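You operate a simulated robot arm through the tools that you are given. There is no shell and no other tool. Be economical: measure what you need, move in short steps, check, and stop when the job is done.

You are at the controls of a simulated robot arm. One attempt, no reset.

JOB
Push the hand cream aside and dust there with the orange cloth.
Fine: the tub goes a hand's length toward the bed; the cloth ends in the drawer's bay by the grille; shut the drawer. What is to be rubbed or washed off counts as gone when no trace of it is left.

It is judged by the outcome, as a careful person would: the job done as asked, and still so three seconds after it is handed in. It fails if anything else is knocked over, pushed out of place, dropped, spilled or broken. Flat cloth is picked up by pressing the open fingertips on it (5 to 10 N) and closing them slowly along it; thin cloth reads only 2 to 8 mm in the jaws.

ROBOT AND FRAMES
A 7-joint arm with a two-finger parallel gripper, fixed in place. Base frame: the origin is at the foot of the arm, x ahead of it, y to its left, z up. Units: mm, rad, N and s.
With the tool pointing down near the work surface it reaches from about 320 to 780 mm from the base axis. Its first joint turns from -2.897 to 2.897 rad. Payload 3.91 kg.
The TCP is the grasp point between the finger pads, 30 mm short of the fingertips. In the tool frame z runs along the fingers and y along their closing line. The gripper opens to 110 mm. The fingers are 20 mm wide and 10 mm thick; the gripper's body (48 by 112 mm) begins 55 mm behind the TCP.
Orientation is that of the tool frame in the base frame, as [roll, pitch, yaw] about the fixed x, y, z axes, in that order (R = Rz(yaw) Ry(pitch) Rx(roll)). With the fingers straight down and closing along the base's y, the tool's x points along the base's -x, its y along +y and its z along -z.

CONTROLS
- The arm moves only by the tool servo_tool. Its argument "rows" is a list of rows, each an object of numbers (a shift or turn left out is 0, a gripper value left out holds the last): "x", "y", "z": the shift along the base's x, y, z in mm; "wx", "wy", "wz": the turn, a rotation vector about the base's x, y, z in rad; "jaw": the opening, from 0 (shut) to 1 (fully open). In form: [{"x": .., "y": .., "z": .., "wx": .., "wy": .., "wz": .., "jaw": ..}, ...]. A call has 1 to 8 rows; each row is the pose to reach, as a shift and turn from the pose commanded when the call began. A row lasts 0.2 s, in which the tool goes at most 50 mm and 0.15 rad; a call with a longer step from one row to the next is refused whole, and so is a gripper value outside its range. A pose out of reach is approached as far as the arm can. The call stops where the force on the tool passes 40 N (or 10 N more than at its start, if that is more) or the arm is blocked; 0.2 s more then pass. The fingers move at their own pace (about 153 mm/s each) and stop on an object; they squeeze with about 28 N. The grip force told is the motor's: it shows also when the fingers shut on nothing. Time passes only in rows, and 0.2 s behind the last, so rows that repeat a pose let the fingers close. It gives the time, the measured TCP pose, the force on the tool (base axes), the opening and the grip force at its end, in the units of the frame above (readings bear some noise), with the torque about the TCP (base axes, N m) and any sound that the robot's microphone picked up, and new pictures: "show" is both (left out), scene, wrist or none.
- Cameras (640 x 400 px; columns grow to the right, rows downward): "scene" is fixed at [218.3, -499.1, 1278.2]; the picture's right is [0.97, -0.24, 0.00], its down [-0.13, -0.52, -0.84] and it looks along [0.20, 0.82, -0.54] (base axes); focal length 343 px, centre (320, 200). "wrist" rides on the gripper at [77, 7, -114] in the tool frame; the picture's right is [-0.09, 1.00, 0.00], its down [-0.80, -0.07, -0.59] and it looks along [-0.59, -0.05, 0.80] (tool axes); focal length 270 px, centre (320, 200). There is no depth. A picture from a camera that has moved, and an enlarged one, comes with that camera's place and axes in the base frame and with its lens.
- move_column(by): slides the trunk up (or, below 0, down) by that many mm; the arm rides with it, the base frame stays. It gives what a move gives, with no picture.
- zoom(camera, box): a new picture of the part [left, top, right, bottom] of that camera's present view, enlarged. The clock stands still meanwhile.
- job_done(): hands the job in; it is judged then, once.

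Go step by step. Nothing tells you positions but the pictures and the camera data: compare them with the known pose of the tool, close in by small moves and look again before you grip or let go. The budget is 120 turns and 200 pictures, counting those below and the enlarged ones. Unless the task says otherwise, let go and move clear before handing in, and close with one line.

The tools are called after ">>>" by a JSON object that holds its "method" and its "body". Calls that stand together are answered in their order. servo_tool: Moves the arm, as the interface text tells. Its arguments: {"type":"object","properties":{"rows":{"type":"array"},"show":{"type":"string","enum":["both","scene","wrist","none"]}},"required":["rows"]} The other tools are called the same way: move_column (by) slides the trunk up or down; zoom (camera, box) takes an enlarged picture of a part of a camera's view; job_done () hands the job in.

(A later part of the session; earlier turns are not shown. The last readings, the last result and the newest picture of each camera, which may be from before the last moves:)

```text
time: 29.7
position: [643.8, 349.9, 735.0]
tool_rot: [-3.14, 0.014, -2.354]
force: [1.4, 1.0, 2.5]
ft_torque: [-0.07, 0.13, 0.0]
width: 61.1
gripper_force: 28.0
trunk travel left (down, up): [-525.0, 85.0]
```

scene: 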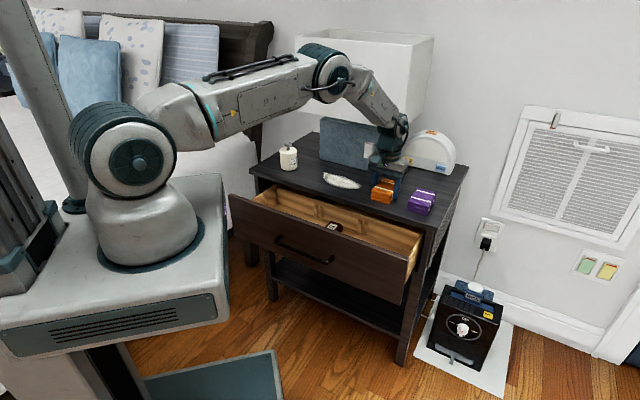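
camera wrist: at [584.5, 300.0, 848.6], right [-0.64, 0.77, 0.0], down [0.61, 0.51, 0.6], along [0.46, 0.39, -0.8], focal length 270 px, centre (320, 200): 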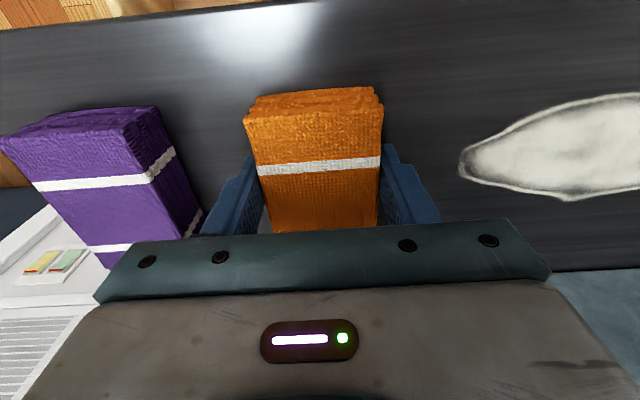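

>>> {"method": "servo_tool", "body": {"rows": [{"x": 6, "y": 6, "z": -2}, {"x": 5, "y": 17, "z": -2}, {"x": -8, "y": 30, "z": -2}, {"x": -22, "y": 44, "z": -2}, {"x": -36, "y": 58, "z": -2}, {"x": -50, "y": 72, "z": -2}, {"x": -64, "y": 86, "z": -2}, {"x": -78, "y": 100, "z": -2}]}}

```text
time: 31.5
position: [563.5, 447.7, 735.5]
tool_rot: [3.141, 0.014, -2.354]
force: [5.8, -4.8, 24.8]
ft_torque: [-0.23, -0.24, 0.08]
width: 61.4
gripper_force: 28.0
trunk travel left (down, up): [-525.0, 85.0]
camera wrist: at [503.9, 398.1, 847.6], right [-0.64, 0.77, 0.0], down [0.61, 0.51, 0.61], along [0.47, 0.39, -0.79], focal length 270 px, centre (320, 200)
```

scene: 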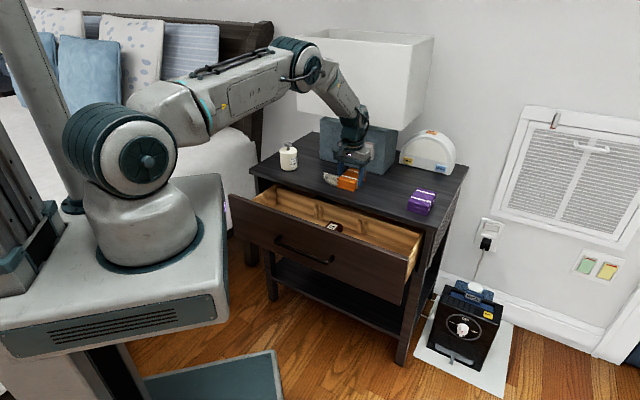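
wrist: 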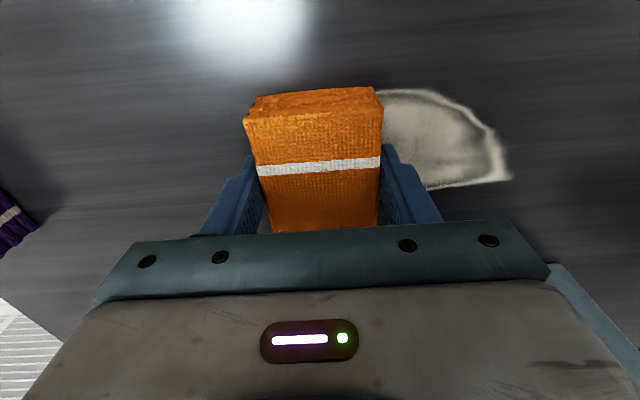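

The wipe is working. I'm easing the pressure slightly and continuing across to the far end of the dust.

>>> {"method": "servo_tool", "body": {"rows": [{"x": -14, "y": 14, "z": 1}, {"x": -28, "y": 28, "z": 1}, {"x": -42, "y": 42, "z": 1}, {"x": -56, "y": 56, "z": 1}, {"x": -70, "y": 70, "z": 1}, {"x": -84, "y": 84, "z": 1}, {"x": -98, "y": 98, "z": 1}, {"x": -101, "y": 101, "z": 1}]}}

>>> {"method": "zoom", "body": {"camera": "scene", "box": [260, 130, 420, 230]}}

```text
time: 33.3
position: [462.9, 547.1, 734.8]
tool_rot: [-3.141, 0.013, -2.357]
force: [4.3, -7.7, 16.6]
ft_torque: [-0.02, -0.2, -0.08]
width: 61.4
gripper_force: 27.3
trunk travel left (down, up): [-525.0, 85.0]
camera wrist: at [403.3, 497.1, 847.8], right [-0.64, 0.77, 0.0], down [0.61, 0.51, 0.6], along [0.46, 0.39, -0.8], focal length 270 px, centre (320, 200)
```

scene: 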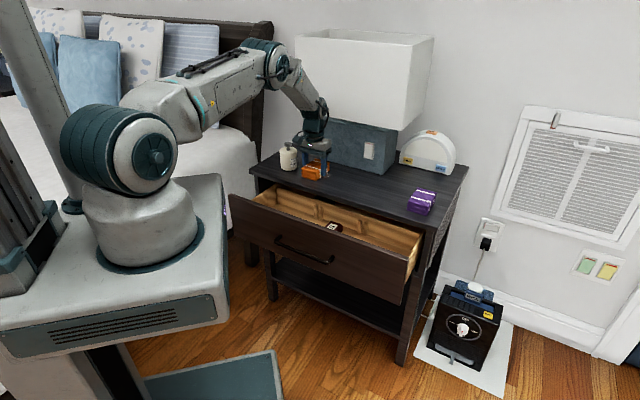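
wrist: 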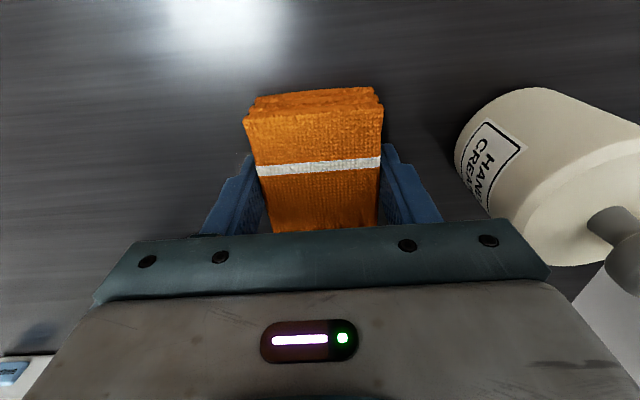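

```text
4.00 times, centred on (340, 180) of scene
camera zoom: at [218.3, -499.1, 1278.2], right [0.97, -0.24, 0.0], down [-0.13, -0.52, -0.84], along [0.2, 0.82, -0.54], focal length 1372 px, centre (240, 280)
```

zoom: 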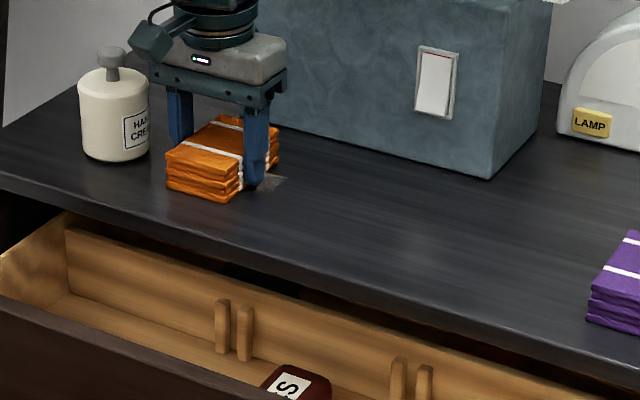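

Most of it is gone, with a faint trace near the right finger. I'll wipe back with a slight offset toward the lamp side.

>>> {"method": "servo_tool", "body": {"rows": [{"x": 9, "y": 9}, {"x": 26, "y": -8}, {"x": 44, "y": -26}, {"x": 62, "y": -44}, {"x": 82, "y": -64}, {"x": 102, "y": -84}, {"x": 122, "y": -104}, {"x": 146, "y": -128}]}}

>>> {"method": "zoom", "body": {"camera": "scene", "box": [260, 130, 420, 230]}}

```text
time: 35.1
position: [611.3, 422.0, 734.6]
tool_rot: [-3.139, 0.017, -2.356]
force: [-3.7, 6.2, 25.0]
ft_torque: [0.05, 0.54, -0.36]
width: 61.3
gripper_force: 28.2
trunk travel left (down, up): [-525.0, 85.0]
camera wrist: at [551.2, 372.6, 847.2], right [-0.64, 0.77, 0.0], down [0.61, 0.51, 0.61], along [0.47, 0.39, -0.79], focal length 270 px, centre (320, 200)
```

scene: 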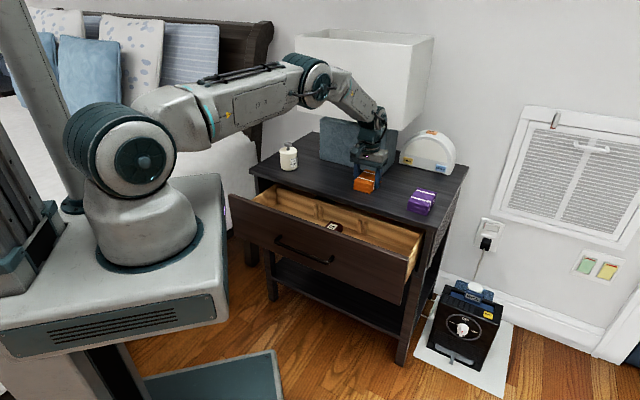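
wrist: 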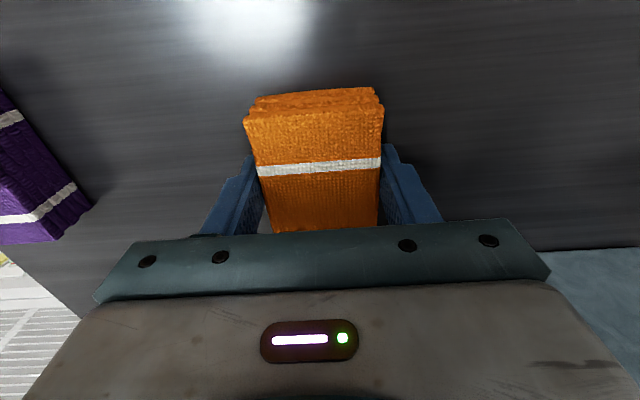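

```text
4.00 times, centred on (340, 180) of scene
camera zoom: at [218.3, -499.1, 1278.2], right [0.97, -0.24, 0.0], down [-0.13, -0.52, -0.84], along [0.2, 0.82, -0.54], focal length 1372 px, centre (240, 280)
```

zoom: 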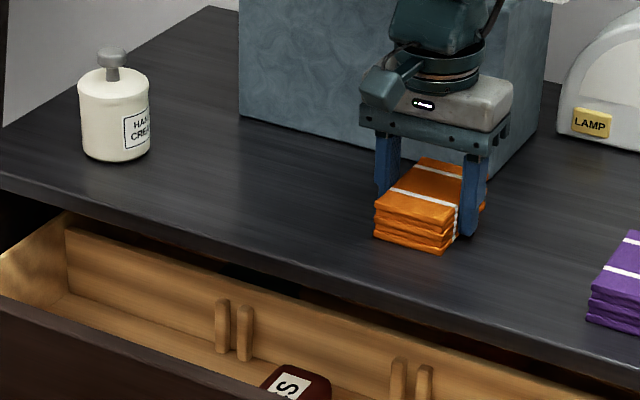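

It looks clean. One more pass nearer the front edge will make sure.

>>> {"method": "servo_tool", "body": {"rows": [{"x": -18, "y": -18, "z": 1}, {"x": -36, "y": 0, "z": 1}, {"x": -55, "y": 19, "z": 1}, {"x": -74, "y": 38, "z": 1}, {"x": -93, "y": 57, "z": 1}, {"x": -112, "y": 76, "z": 1}, {"x": -131, "y": 95, "z": 1}, {"x": -148, "y": 112, "z": 1}], "show": "none"}}

>>> {"method": "servo_tool", "body": {"rows": [{"z": 25}, {"z": 60}, {"z": 100}, {"z": 135}, {"x": 25, "y": -25, "z": 160}, {"x": 55, "y": -55, "z": 160}, {"x": 85, "y": -85, "z": 160}, {"x": 120, "y": -120, "z": 160}]}}

>>> {"method": "zoom", "body": {"camera": "scene", "box": [260, 130, 420, 230]}}

>>> {"method": "zoom", "body": {"camera": "wrist", "box": [320, 0, 640, 200]}}

```text
time: 36.9
position: [461.2, 530.9, 733.9]
tool_rot: [-3.141, 0.016, -2.357]
force: [7.1, -7.2, 25.6]
ft_torque: [-0.39, -0.29, 0.02]
width: 61.2
gripper_force: 28.1
trunk travel left (down, up): [-525.0, 85.0]
```

```text
time: 38.7
position: [582.8, 411.3, 895.4]
tool_rot: [-3.138, 0.012, -2.357]
force: [0.8, -1.8, 0.3]
ft_torque: [0.0, 0.0, 0.01]
width: 21.9
gripper_force: 0.1
trunk travel left (down, up): [-525.0, 85.0]
camera wrist: at [522.6, 363.1, 1008.6], right [-0.64, 0.77, 0.0], down [0.61, 0.51, 0.6], along [0.46, 0.39, -0.8], focal length 270 px, centre (320, 200)
```

scene: 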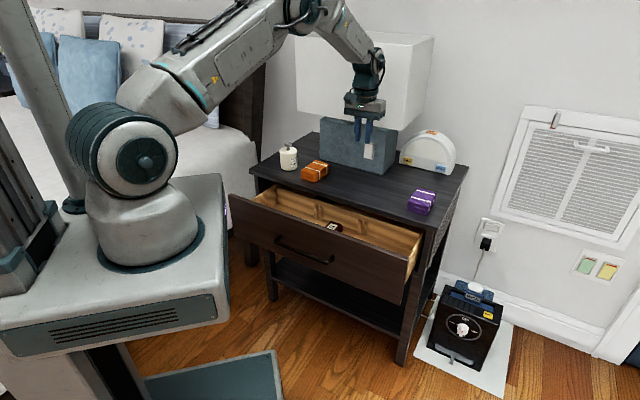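
wrist: 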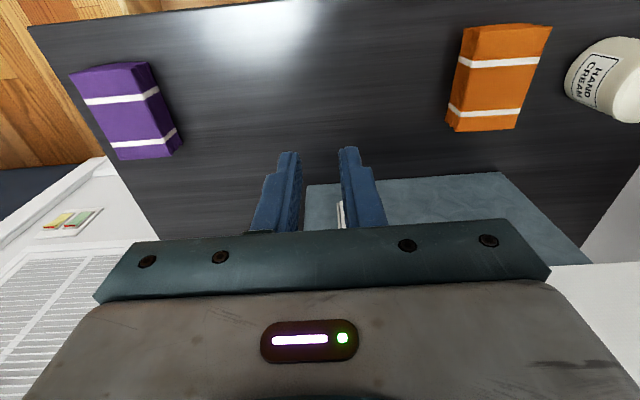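

```text
4.00 times, centred on (340, 180) of scene
camera zoom: at [218.3, -499.1, 1278.2], right [0.97, -0.24, 0.0], down [-0.13, -0.52, -0.84], along [0.2, 0.82, -0.54], focal length 1372 px, centre (240, 280)
```

zoom: 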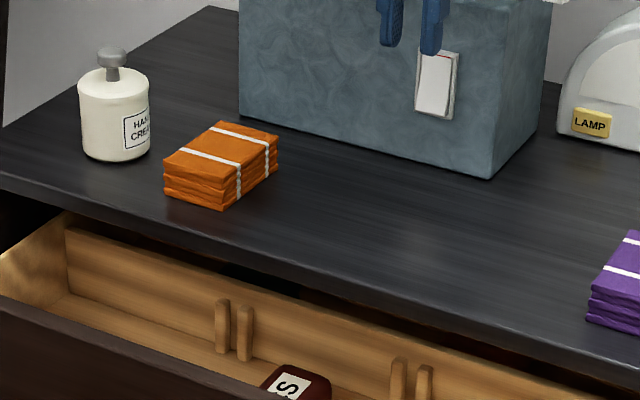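

```text
2.00 times, centred on (480, 100) of wrist
camera zoom: at [522.6, 363.1, 1008.6], right [-0.64, 0.77, 0.0], down [0.61, 0.51, 0.6], along [0.46, 0.39, -0.8], focal length 541 px, centre (0, 400)
```

zoom: 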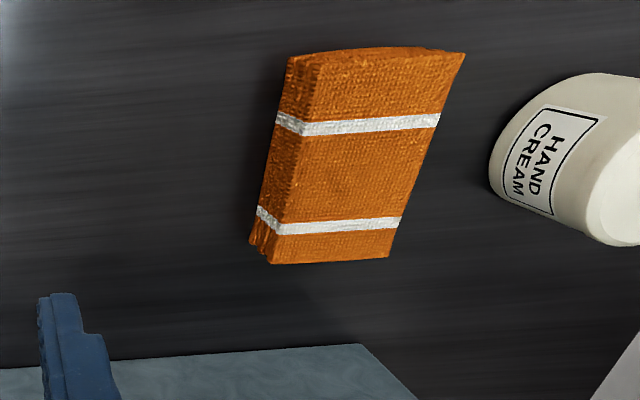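

The cloth slipped out of the fingers at lift-off. It lies flat and aligned on the table near (462,532), and the surface around it is clean. I'll regrip it lower, with a full squeeze and a slow lift.

>>> {"method": "servo_tool", "body": {"rows": [{"x": -30, "y": 30, "jaw": 0.78}, {"x": -60, "y": 60}, {"x": -90, "y": 90}, {"x": -119, "y": 121}, {"x": -119, "y": 121, "z": -40}, {"x": -119, "y": 121, "z": -80}, {"x": -119, "y": 121, "z": -120}, {"x": -119, "y": 121, "z": -120}]}}

>>> {"method": "zoom", "body": {"camera": "scene", "box": [260, 130, 380, 205]}}

```text
time: 40.5
position: [462.3, 533.1, 774.6]
tool_rot: [-3.141, 0.014, -2.355]
force: [0.4, -0.2, -0.3]
ft_torque: [-0.02, -0.01, -0.01]
width: 85.8
gripper_force: 0.1
trunk travel left (down, up): [-525.0, 85.0]
camera wrist: at [403.1, 485.0, 887.4], right [-0.64, 0.77, 0.0], down [0.61, 0.51, 0.61], along [0.46, 0.39, -0.8], focal length 270 px, centre (320, 200)
```

scene: 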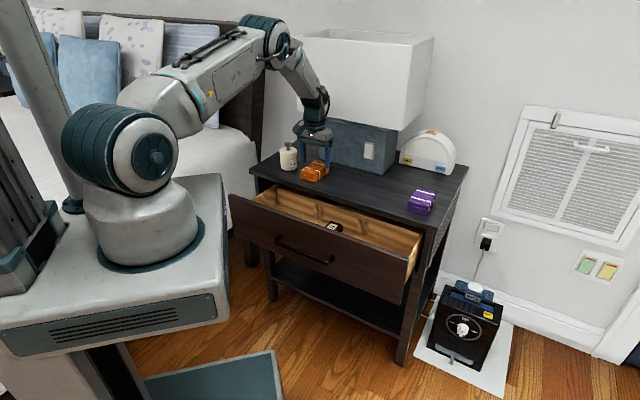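
wrist: 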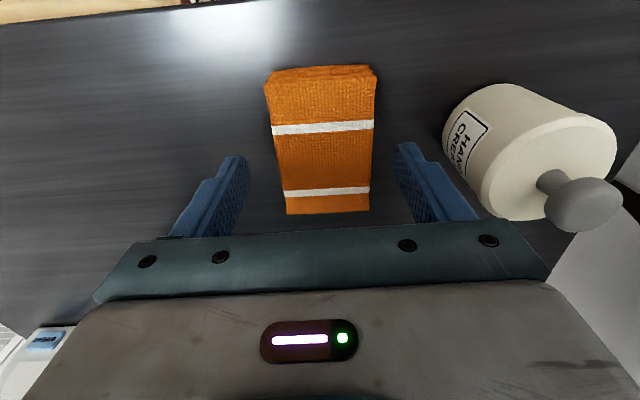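

```text
5.33 times, centred on (320, 168) of scene
camera zoom: at [218.3, -499.1, 1278.2], right [0.97, -0.24, 0.0], down [-0.13, -0.52, -0.84], along [0.2, 0.82, -0.54], focal length 1829 px, centre (320, 373)
```

zoom: 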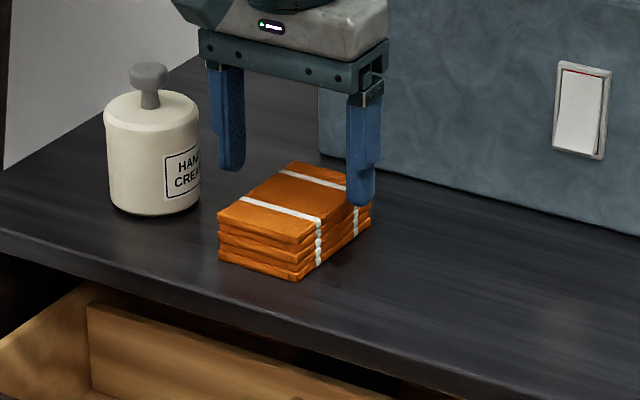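

The cloth centre is slightly behind and left of the tool, so I'm correcting, descending to just above the table and closing fully.

>>> {"method": "servo_tool", "body": {"rows": [{"x": 2, "y": 6, "z": -20}, {"x": 2, "y": 6, "z": -36}, {"x": 2, "y": 6, "z": -43.5}, {"x": 2, "y": 6, "z": -43.5}, {"x": 2, "y": 6, "z": -43.5, "jaw": 0.3}, {"x": 2, "y": 6, "z": -43.5, "jaw": 0.0}, {"x": 2, "y": 6, "z": -43.5}, {"x": 2, "y": 6, "z": -43.5}], "show": "none"}}

>>> {"method": "servo_tool", "body": {"rows": [{"z": 2}, {"z": 5}, {"z": 9}, {"z": 14}, {"z": 20}, {"z": 27}, {"z": 34}, {"z": 40}]}}

>>> {"method": "zoom", "body": {"camera": "scene", "box": [260, 130, 380, 205]}}

```text
time: 42.3
position: [465.6, 540.6, 729.4]
tool_rot: [-3.139, 0.013, -2.354]
force: [-1.1, -0.7, 0.7]
ft_torque: [0.05, 0.06, -0.02]
width: 61.2
gripper_force: 27.9
trunk travel left (down, up): [-525.0, 85.0]
```

```text
time: 44.1
position: [464.2, 539.3, 770.2]
tool_rot: [-3.141, 0.013, -2.356]
force: [0.1, 0.1, -1.0]
ft_torque: [-0.02, 0.02, 0.02]
width: 61.5
gripper_force: 27.9
trunk travel left (down, up): [-525.0, 85.0]
camera wrist: at [405.0, 491.1, 883.4], right [-0.64, 0.77, 0.0], down [0.61, 0.51, 0.6], along [0.46, 0.39, -0.8], focal length 270 px, centre (320, 200)
```

scene: 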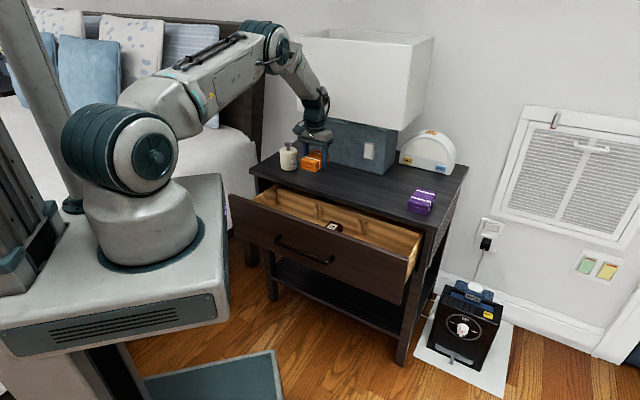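
wrist: 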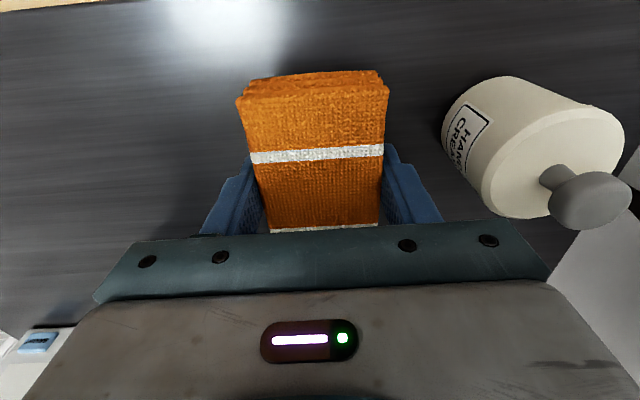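

```text
5.33 times, centred on (320, 168) of scene
camera zoom: at [218.3, -499.1, 1278.2], right [0.97, -0.24, 0.0], down [-0.13, -0.52, -0.84], along [0.2, 0.82, -0.54], focal length 1829 px, centre (320, 373)
```

zoom: 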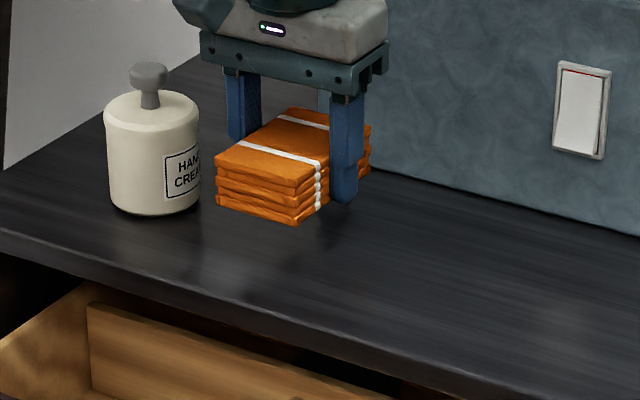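

The cloth is lifted securely. I'm carrying it slowly over to above the drawer's right-hand bay.

>>> {"method": "servo_tool", "body": {"rows": [{"z": 12}, {"x": 4, "y": -10, "z": 28}, {"x": 12, "y": -32, "z": 45}, {"x": 21, "y": -57, "z": 60}, {"x": 30, "y": -82, "z": 65}, {"x": 40, "y": -108, "z": 65}, {"x": 50, "y": -134, "z": 65}, {"x": 60, "y": -160, "z": 65}], "show": "scene"}}

>>> {"method": "zoom", "body": {"camera": "scene", "box": [250, 130, 410, 230]}}

>>> {"method": "servo_tool", "body": {"rows": [{"x": 10, "y": -26}, {"x": 20, "y": -52}, {"x": 30, "y": -78}, {"x": 40, "y": -104}, {"x": 50, "y": -130}, {"x": 58, "y": -155}, {"x": 63, "y": -171}, {"x": 63, "y": -171}]}}

>>> {"method": "zoom", "body": {"camera": "scene", "box": [300, 160, 460, 260]}}

```text
time: 45.9
position: [523.6, 380.4, 835.5]
tool_rot: [-3.139, 0.013, -2.354]
force: [-0.3, 0.7, -0.3]
ft_torque: [0.01, 0.02, 0.0]
width: 61.0
gripper_force: 27.7
trunk travel left (down, up): [-525.0, 85.0]
```

scene: 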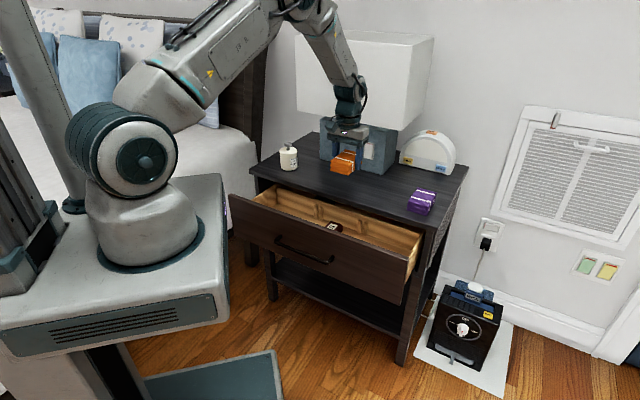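

```text
4.00 times, centred on (330, 180) of scene
camera zoom: at [218.3, -499.1, 1278.2], right [0.97, -0.24, 0.0], down [-0.13, -0.52, -0.84], along [0.2, 0.82, -0.54], focal length 1372 px, centre (280, 280)
```

zoom: 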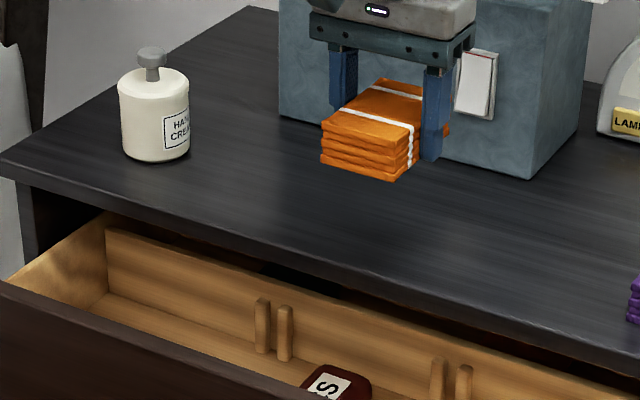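

```text
time: 47.7
position: [588.0, 208.1, 835.3]
tool_rot: [3.141, 0.013, -2.354]
force: [0.0, -0.4, -0.4]
ft_torque: [0.0, 0.01, 0.01]
width: 61.4
gripper_force: 27.8
trunk travel left (down, up): [-525.0, 85.0]
camera wrist: at [528.4, 159.1, 948.8], right [-0.64, 0.77, 0.0], down [0.61, 0.51, 0.6], along [0.46, 0.39, -0.8], focal length 270 px, centre (320, 200)
```

scene: 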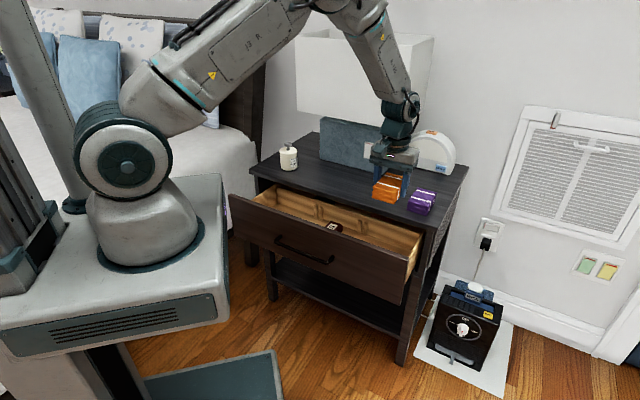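
wrist: 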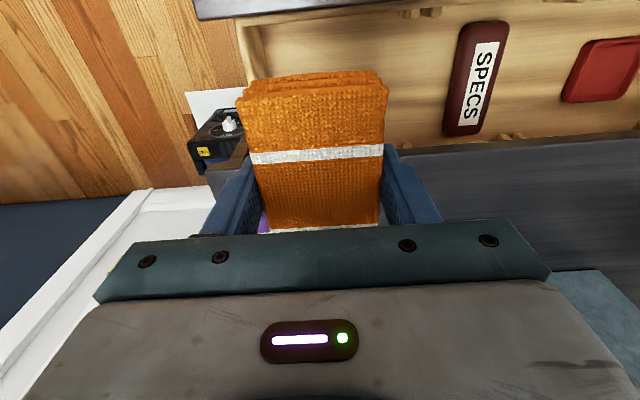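

```text
4.00 times, centred on (380, 210) of scene
camera zoom: at [218.3, -499.1, 1278.2], right [0.97, -0.24, 0.0], down [-0.13, -0.52, -0.84], along [0.2, 0.82, -0.54], focal length 1372 px, centre (80, 160)
```

zoom: 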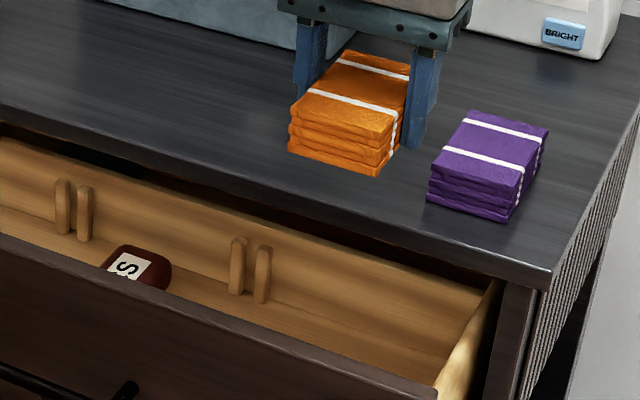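

The right bay is directly below: about n 497 to 627 in the opening and e 178 to 340. The wiped area looks clean. I'm lowering the cloth partway and checking clearance.

>>> {"method": "servo_tool", "body": {"rows": [{"z": -25}, {"z": -50}, {"z": -75}, {"z": -100}, {"z": -120}, {"z": -135}, {"z": -135}]}}

>>> {"method": "zoom", "body": {"camera": "scene", "box": [320, 170, 480, 270]}}

```text
time: 49.3
position: [587.7, 209.7, 700.1]
tool_rot: [-3.14, 0.011, -2.355]
force: [-0.4, 0.2, -0.2]
ft_torque: [-0.02, -0.01, 0.01]
width: 61.3
gripper_force: 28.0
trunk travel left (down, up): [-525.0, 85.0]
camera wrist: at [527.9, 159.8, 813.6], right [-0.64, 0.77, 0.0], down [0.61, 0.51, 0.6], along [0.46, 0.39, -0.8], focal length 270 px, centre (320, 200)
```

scene: 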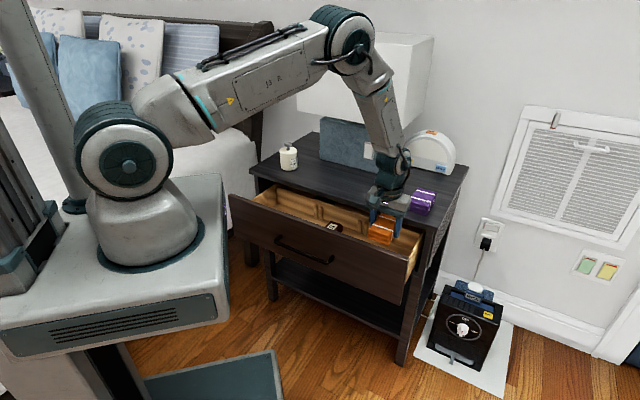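
wrist: 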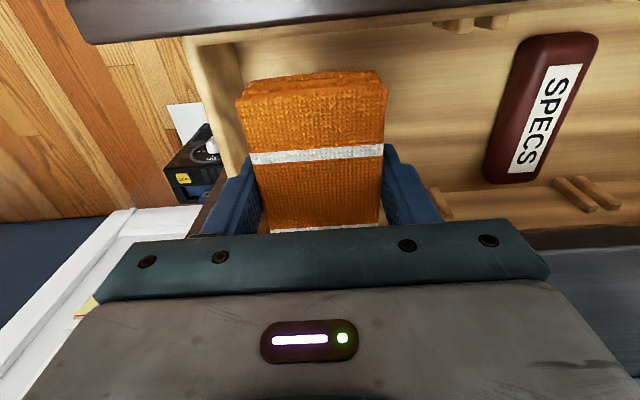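

```text
4.00 times, centred on (400, 220) of scene
camera zoom: at [218.3, -499.1, 1278.2], right [0.97, -0.24, 0.0], down [-0.13, -0.52, -0.84], along [0.2, 0.82, -0.54], focal length 1372 px, centre (0, 120)
```

zoom: 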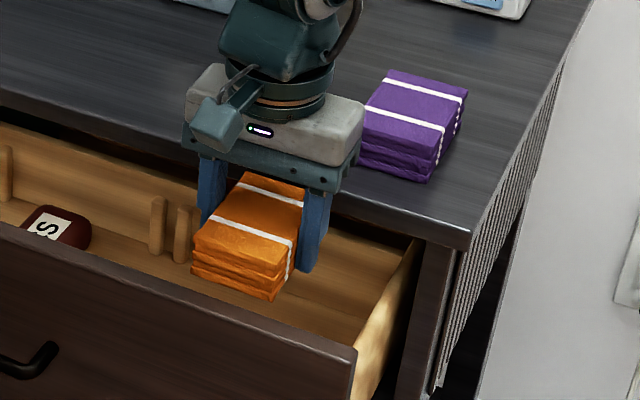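

The clearance is good. I'm shifting slightly toward the right wall and lowering until the cloth meets the drawer floor.

>>> {"method": "servo_tool", "body": {"rows": [{"x": 6, "y": -6, "z": -6}, {"x": 10, "y": -10, "z": -14}, {"x": 10, "y": -10, "z": -22}, {"x": 10, "y": -10, "z": -30}, {"x": 10, "y": -10, "z": -38}, {"x": 10, "y": -10, "z": -46}, {"x": 10, "y": -10, "z": -52}]}}

>>> {"method": "zoom", "body": {"camera": "scene", "box": [320, 170, 480, 270]}}

```text
time: 50.9
position: [598.5, 200.1, 647.2]
tool_rot: [-3.14, 0.014, -2.353]
force: [0.1, -0.5, -0.7]
ft_torque: [0.01, 0.02, 0.01]
width: 61.3
gripper_force: 27.9
trunk travel left (down, up): [-525.0, 85.0]
camera wrist: at [538.3, 151.0, 761.3], right [-0.64, 0.77, 0.0], down [0.61, 0.51, 0.61], along [0.46, 0.39, -0.8], focal length 270 px, centre (320, 200)
```

scene: 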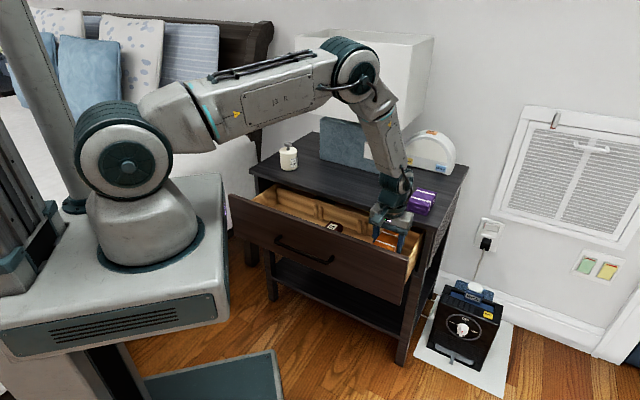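
wrist: 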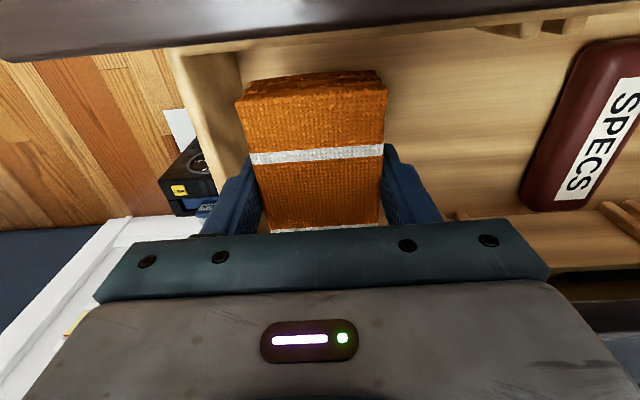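

```text
4.00 times, centred on (400, 220) of scene
camera zoom: at [218.3, -499.1, 1278.2], right [0.97, -0.24, 0.0], down [-0.13, -0.52, -0.84], along [0.2, 0.82, -0.54], focal length 1372 px, centre (0, 120)
```

zoom: 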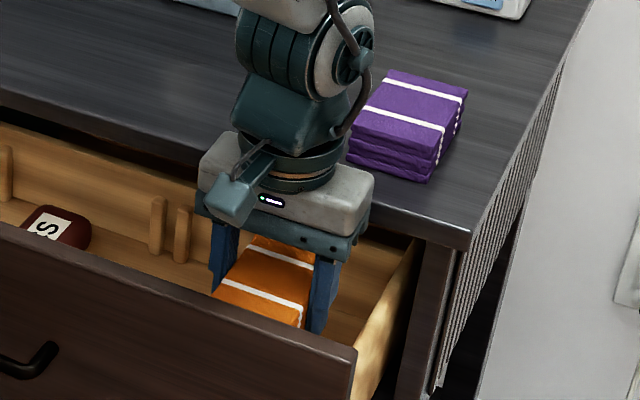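

>>> {"method": "servo_tool", "body": {"rows": [{"x": -4, "y": 4, "z": -5}, {"x": -5, "y": 5, "z": -11}, {"x": -5, "y": 5, "z": -17}, {"x": -5, "y": 5, "z": -23}, {"x": -5, "y": 5, "z": -29}, {"x": -5, "y": 5, "z": -29}]}}

>>> {"method": "zoom", "body": {"camera": "scene", "box": [320, 170, 480, 270]}}

```text
time: 52.3
position: [592.6, 205.0, 619.9]
tool_rot: [-3.139, 0.013, -2.355]
force: [-0.2, 0.6, -1.2]
ft_torque: [-0.01, -0.01, 0.05]
width: 61.1
gripper_force: 28.0
trunk travel left (down, up): [-525.0, 85.0]
camera wrist: at [533.6, 155.4, 733.0], right [-0.64, 0.77, 0.0], down [0.61, 0.51, 0.6], along [0.46, 0.39, -0.8], focal length 270 px, centre (320, 200)
```

scene: 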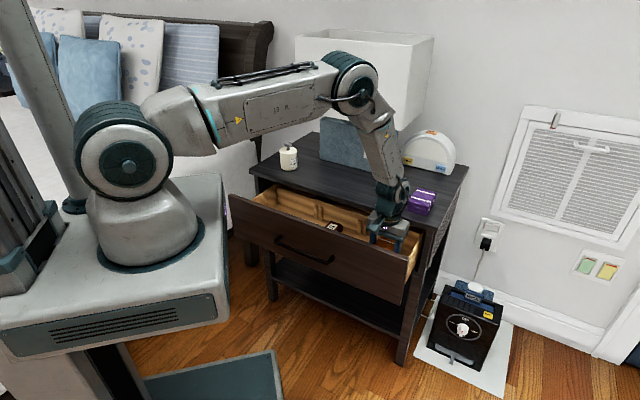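
wrist: 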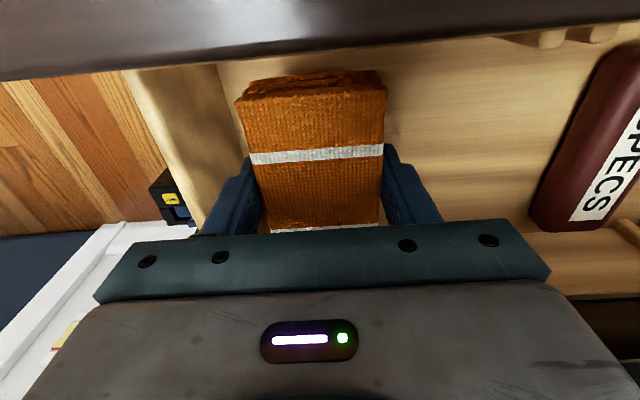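

```text
4.00 times, centred on (400, 220) of scene
camera zoom: at [218.3, -499.1, 1278.2], right [0.97, -0.24, 0.0], down [-0.13, -0.52, -0.84], along [0.2, 0.82, -0.54], focal length 1372 px, centre (0, 120)
```

zoom: 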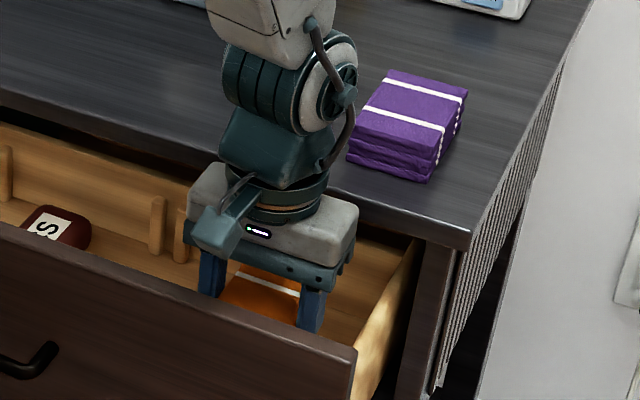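

>>> {"method": "servo_tool", "body": {"rows": [{"z": -4}, {"z": -8}, {"z": -12}, {"z": -16}, {"z": -16}]}}

>>> {"method": "zoom", "body": {"camera": "scene", "box": [320, 170, 480, 270]}}

```text
time: 53.5
position: [593.1, 204.0, 603.3]
tool_rot: [-3.141, 0.012, -2.354]
force: [-0.2, 0.0, 0.8]
ft_torque: [-0.07, -0.04, 0.0]
width: 61.0
gripper_force: 27.9
trunk travel left (down, up): [-525.0, 85.0]
camera wrist: at [533.7, 154.7, 716.4], right [-0.64, 0.77, 0.0], down [0.61, 0.51, 0.6], along [0.46, 0.39, -0.8], focal length 270 px, centre (320, 200)
```

scene: 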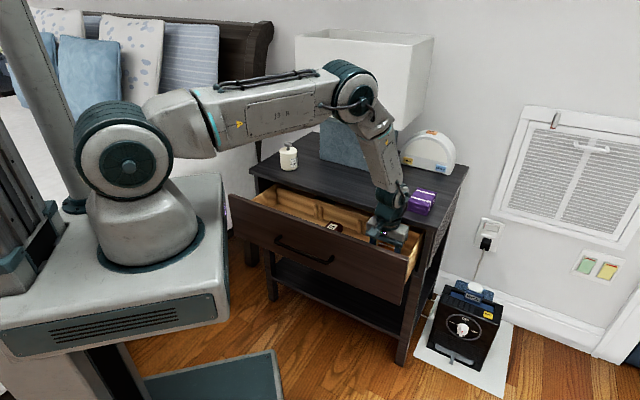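
wrist: 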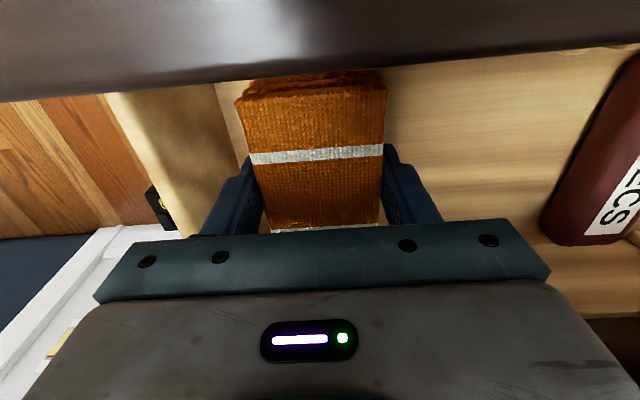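

```text
4.00 times, centred on (400, 220) of scene
camera zoom: at [218.3, -499.1, 1278.2], right [0.97, -0.24, 0.0], down [-0.13, -0.52, -0.84], along [0.2, 0.82, -0.54], focal length 1372 px, centre (0, 120)
```

zoom: 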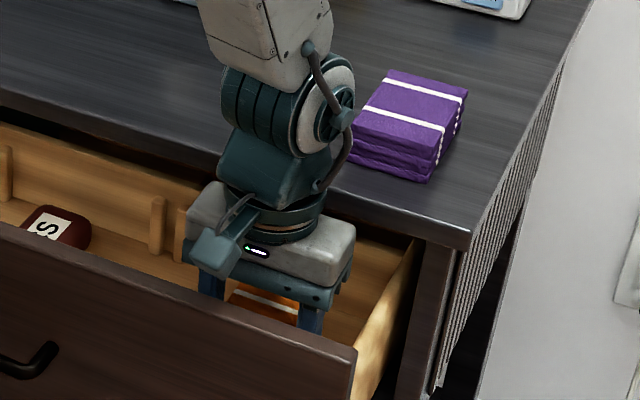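

>>> {"method": "servo_tool", "body": {"rows": [{"z": -2}, {"z": -4}, {"z": -6}, {"z": -6}], "show": "none"}}

```text
time: 54.5
position: [593.0, 205.9, 596.5]
tool_rot: [-3.14, 0.011, -2.354]
force: [0.3, -0.4, -0.8]
ft_torque: [-0.01, 0.02, 0.01]
width: 61.3
gripper_force: 28.1
trunk travel left (down, up): [-525.0, 85.0]
```

>>> {"method": "servo_tool", "body": {"rows": [{"z": -2}, {"z": -4}, {"z": -6}, {"z": -8}, {"z": -8}]}}

```text
time: 55.7
position: [592.9, 202.5, 590.2]
tool_rot: [-3.138, 0.013, -2.356]
force: [0.1, 0.2, -0.1]
ft_torque: [0.0, 0.0, -0.02]
width: 61.3
gripper_force: 27.7
trunk travel left (down, up): [-525.0, 85.0]
camera wrist: at [533.9, 154.1, 703.1], right [-0.64, 0.77, 0.0], down [0.61, 0.51, 0.6], along [0.46, 0.39, -0.8], focal length 270 px, centre (320, 200)
```

scene: 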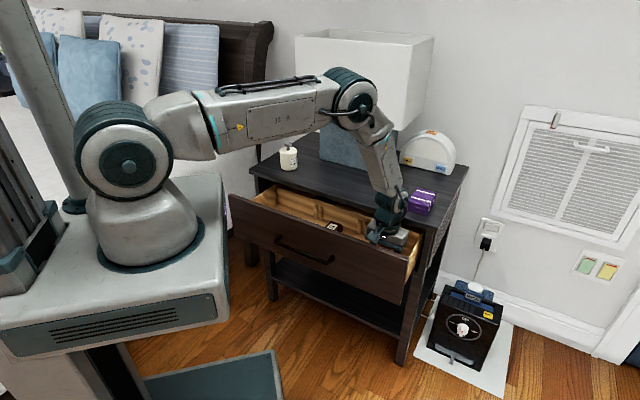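
wrist: 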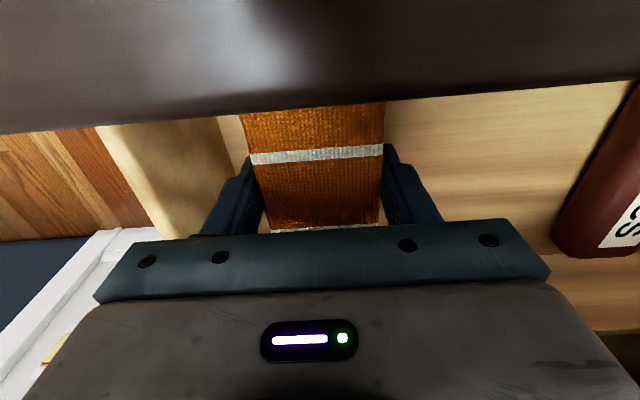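

>>> {"method": "servo_tool", "body": {"rows": [{"x": 4, "y": 4, "z": -2}, {"x": 4, "y": 4, "z": -4}, {"x": 4, "y": 4, "z": -6}, {"x": 4, "y": 4, "z": -8}, {"x": 4, "y": 4, "z": -8}], "show": "none"}}

>>> {"method": "zoom", "body": {"camera": "scene", "box": [340, 180, 460, 255]}}

```text
time: 56.9
position: [595.9, 207.9, 581.9]
tool_rot: [-3.141, 0.013, -2.355]
force: [-0.4, -0.3, -0.6]
ft_torque: [0.0, 0.06, 0.01]
width: 61.1
gripper_force: 28.3
trunk travel left (down, up): [-525.0, 85.0]
```

```text
5.33 times, centred on (400, 218) of scene
camera zoom: at [218.3, -499.1, 1278.2], right [0.97, -0.24, 0.0], down [-0.13, -0.52, -0.84], along [0.2, 0.82, -0.54], focal length 1829 px, centre (-107, 107)
```

zoom: 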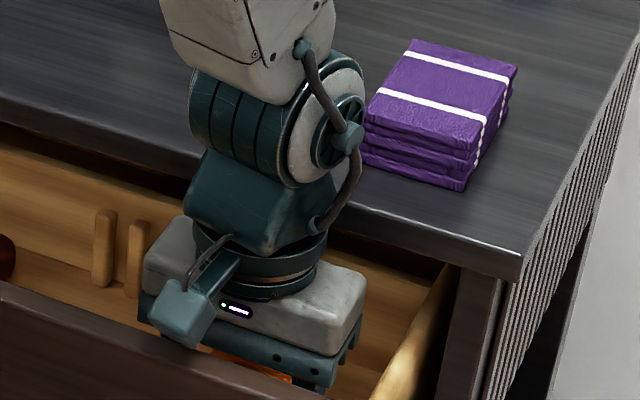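

>>> {"method": "servo_tool", "body": {"rows": [{"z": -2}, {"z": -4}, {"z": -5}, {"z": -5}], "show": "wrist"}}

>>> {"method": "zoom", "body": {"camera": "scene", "box": [340, 200, 420, 250]}}

```text
time: 57.9
position: [596.6, 207.4, 576.0]
tool_rot: [-3.14, 0.012, -2.354]
force: [0.0, -0.4, -0.3]
ft_torque: [0.01, -0.04, -0.02]
width: 61.5
gripper_force: 27.7
trunk travel left (down, up): [-525.0, 85.0]
camera wrist: at [537.2, 158.0, 689.8], right [-0.64, 0.77, 0.0], down [0.61, 0.51, 0.6], along [0.46, 0.39, -0.8], focal length 270 px, centre (320, 200)
```

wrist: 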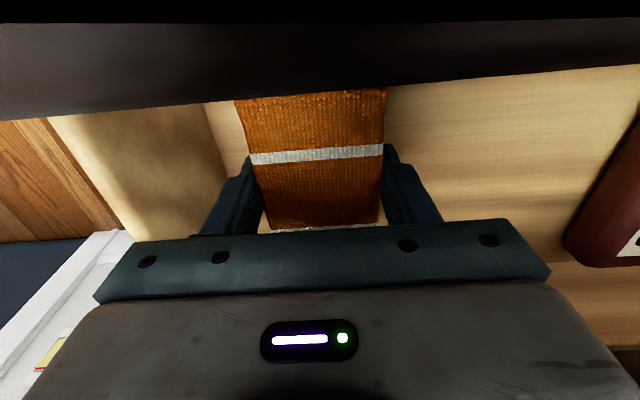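

```text
8.00 times, centred on (380, 225) of scene
camera zoom: at [218.3, -499.1, 1278.2], right [0.97, -0.24, 0.0], down [-0.13, -0.52, -0.84], along [0.2, 0.82, -0.54], focal length 2743 px, centre (-160, 0)
```

zoom: 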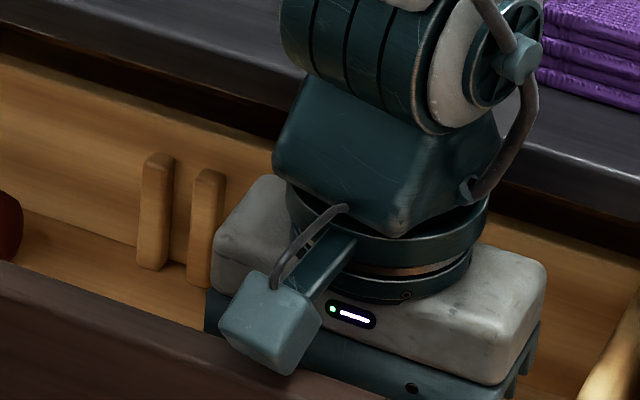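

The cloth is a few millimetres above the bay floor, and the camera housing is close to the front panel. I'm releasing gently here and rising straight up.

>>> {"method": "servo_tool", "body": {"rows": [{"jaw": 0.6}, {"jaw": 0.66}, {"jaw": 0.7}, {"jaw": 0.72}, {"z": 15}, {"z": 40}, {"z": 75}, {"z": 115}]}}

>>> {"method": "zoom", "body": {"camera": "scene", "box": [320, 170, 480, 270]}}

```text
time: 59.7
position: [596.3, 208.9, 688.9]
tool_rot: [-3.14, 0.013, -2.355]
force: [-0.4, -0.8, 0.0]
ft_torque: [0.02, 0.01, 0.02]
width: 79.2
gripper_force: 0.2
trunk travel left (down, up): [-525.0, 85.0]
camera wrist: at [535.3, 159.4, 802.0], right [-0.64, 0.77, 0.0], down [0.61, 0.51, 0.6], along [0.46, 0.39, -0.8], focal length 270 px, centre (320, 200)
```

scene: 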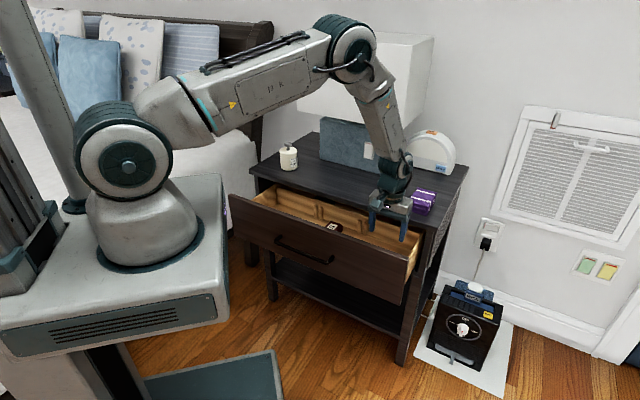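
wrist: 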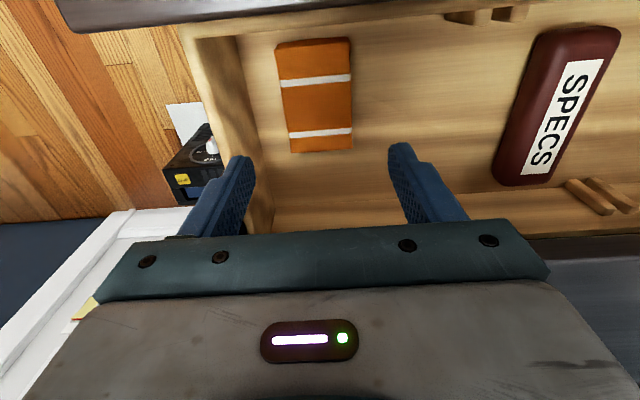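

```text
4.00 times, centred on (400, 220) of scene
camera zoom: at [218.3, -499.1, 1278.2], right [0.97, -0.24, 0.0], down [-0.13, -0.52, -0.84], along [0.2, 0.82, -0.54], focal length 1372 px, centre (0, 120)
```

zoom: 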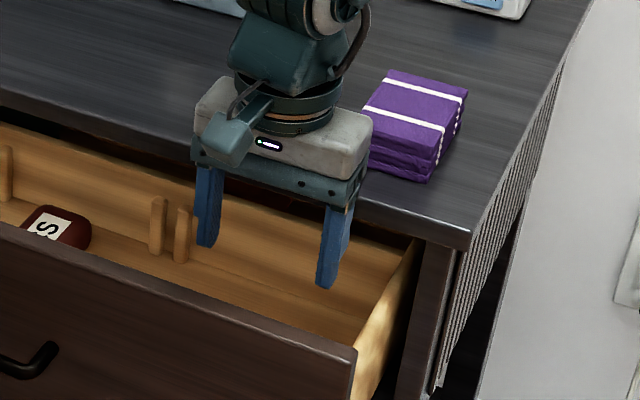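

The cloth lies flat in the right bay. Next I'll rise, close the fingers and go round in front of the drawer handle to push it shut.

>>> {"method": "servo_tool", "body": {"rows": [{"z": 40}, {"z": 85, "jaw": 0.0}, {"x": -30, "y": 6, "z": 110}, {"x": -75, "y": 15, "z": 110}, {"x": -120, "y": 23, "z": 110}, {"x": -165, "y": 32, "z": 110}, {"x": -210, "y": 40, "z": 110}, {"x": -250, "y": 47, "z": 110}], "show": "none"}}

>>> {"method": "servo_tool", "body": {"rows": [{"x": -15, "y": 3}, {"x": -22, "y": 5, "z": -40}, {"x": -22, "y": 5, "z": -80}, {"x": -22, "y": 5, "z": -110}, {"x": -22, "y": 5, "z": -110}]}}

>>> {"method": "zoom", "body": {"camera": "scene", "box": [240, 160, 400, 260]}}

```text
time: 61.5
position: [349.2, 256.1, 803.3]
tool_rot: [-3.14, 0.014, -2.356]
force: [0.2, 0.0, 0.4]
ft_torque: [-0.02, 0.02, 0.0]
width: 0.0
gripper_force: 28.0
trunk travel left (down, up): [-525.0, 85.0]
```

```text
time: 62.7
position: [326.8, 260.6, 690.8]
tool_rot: [-3.139, 0.015, -2.354]
force: [0.7, 0.5, -0.6]
ft_torque: [0.01, -0.04, -0.03]
width: 0.1
gripper_force: 27.7
trunk travel left (down, up): [-525.0, 85.0]
camera wrist: at [268.1, 211.4, 805.1], right [-0.64, 0.77, 0.0], down [0.61, 0.51, 0.6], along [0.46, 0.39, -0.8], focal length 270 px, centre (320, 200)
```

scene: 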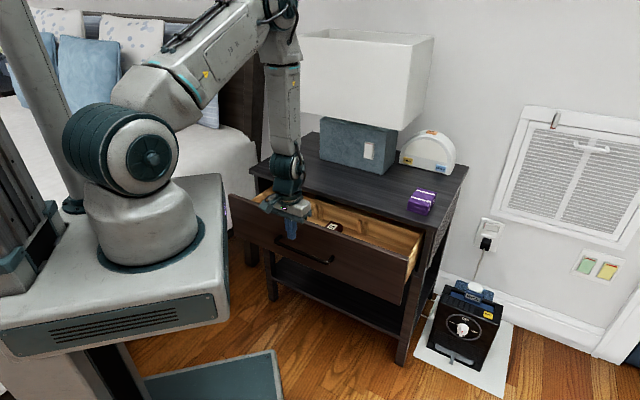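
wrist: 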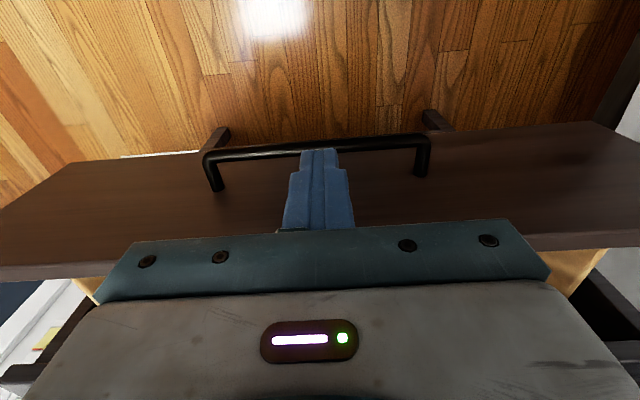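

```text
4.00 times, centred on (320, 210) of scene
camera zoom: at [218.3, -499.1, 1278.2], right [0.97, -0.24, 0.0], down [-0.13, -0.52, -0.84], along [0.2, 0.82, -0.54], focal length 1372 px, centre (320, 160)
```

zoom: 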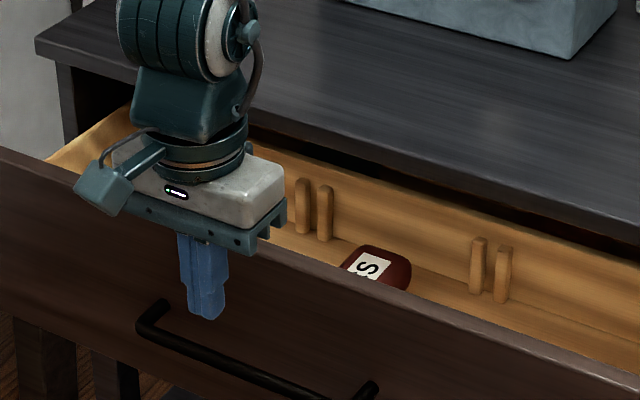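

I'm centred on the handle with the fingers just in front of the bar. I'm lowering so the fingertips are behind the bar's height, then pushing.

>>> {"method": "servo_tool", "body": {"rows": [{"z": -25}, {"z": -50}, {"z": -75}, {"z": -92}, {"z": -92}]}}

>>> {"method": "zoom", "body": {"camera": "scene", "box": [240, 160, 400, 260]}}

```text
time: 63.9
position: [325.2, 260.4, 600.5]
tool_rot: [3.141, 0.012, -2.353]
force: [-0.1, -0.7, 0.0]
ft_torque: [0.02, 0.01, 0.01]
width: 0.0
gripper_force: 28.0
trunk travel left (down, up): [-525.0, 85.0]
camera wrist: at [265.2, 211.0, 713.5], right [-0.64, 0.77, 0.0], down [0.61, 0.51, 0.6], along [0.46, 0.39, -0.8], focal length 270 px, centre (320, 200)
```

scene: 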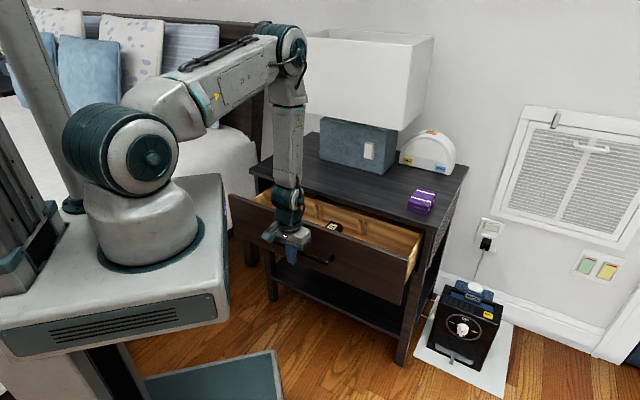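
wrist: 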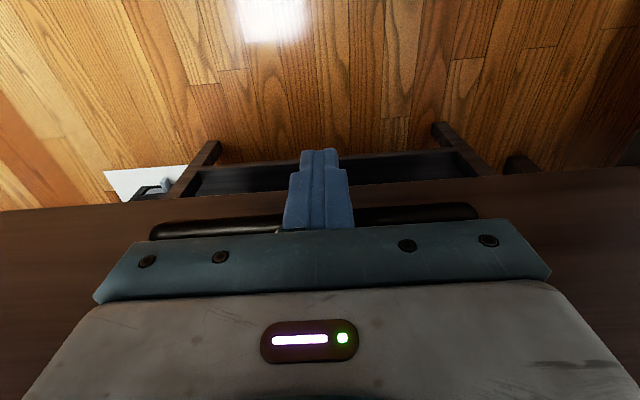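

```text
4.00 times, centred on (320, 210) of scene
camera zoom: at [218.3, -499.1, 1278.2], right [0.97, -0.24, 0.0], down [-0.13, -0.52, -0.84], along [0.2, 0.82, -0.54], focal length 1372 px, centre (320, 160)
```

zoom: 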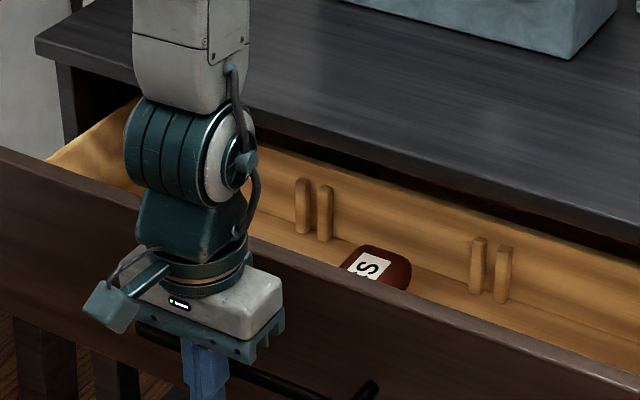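

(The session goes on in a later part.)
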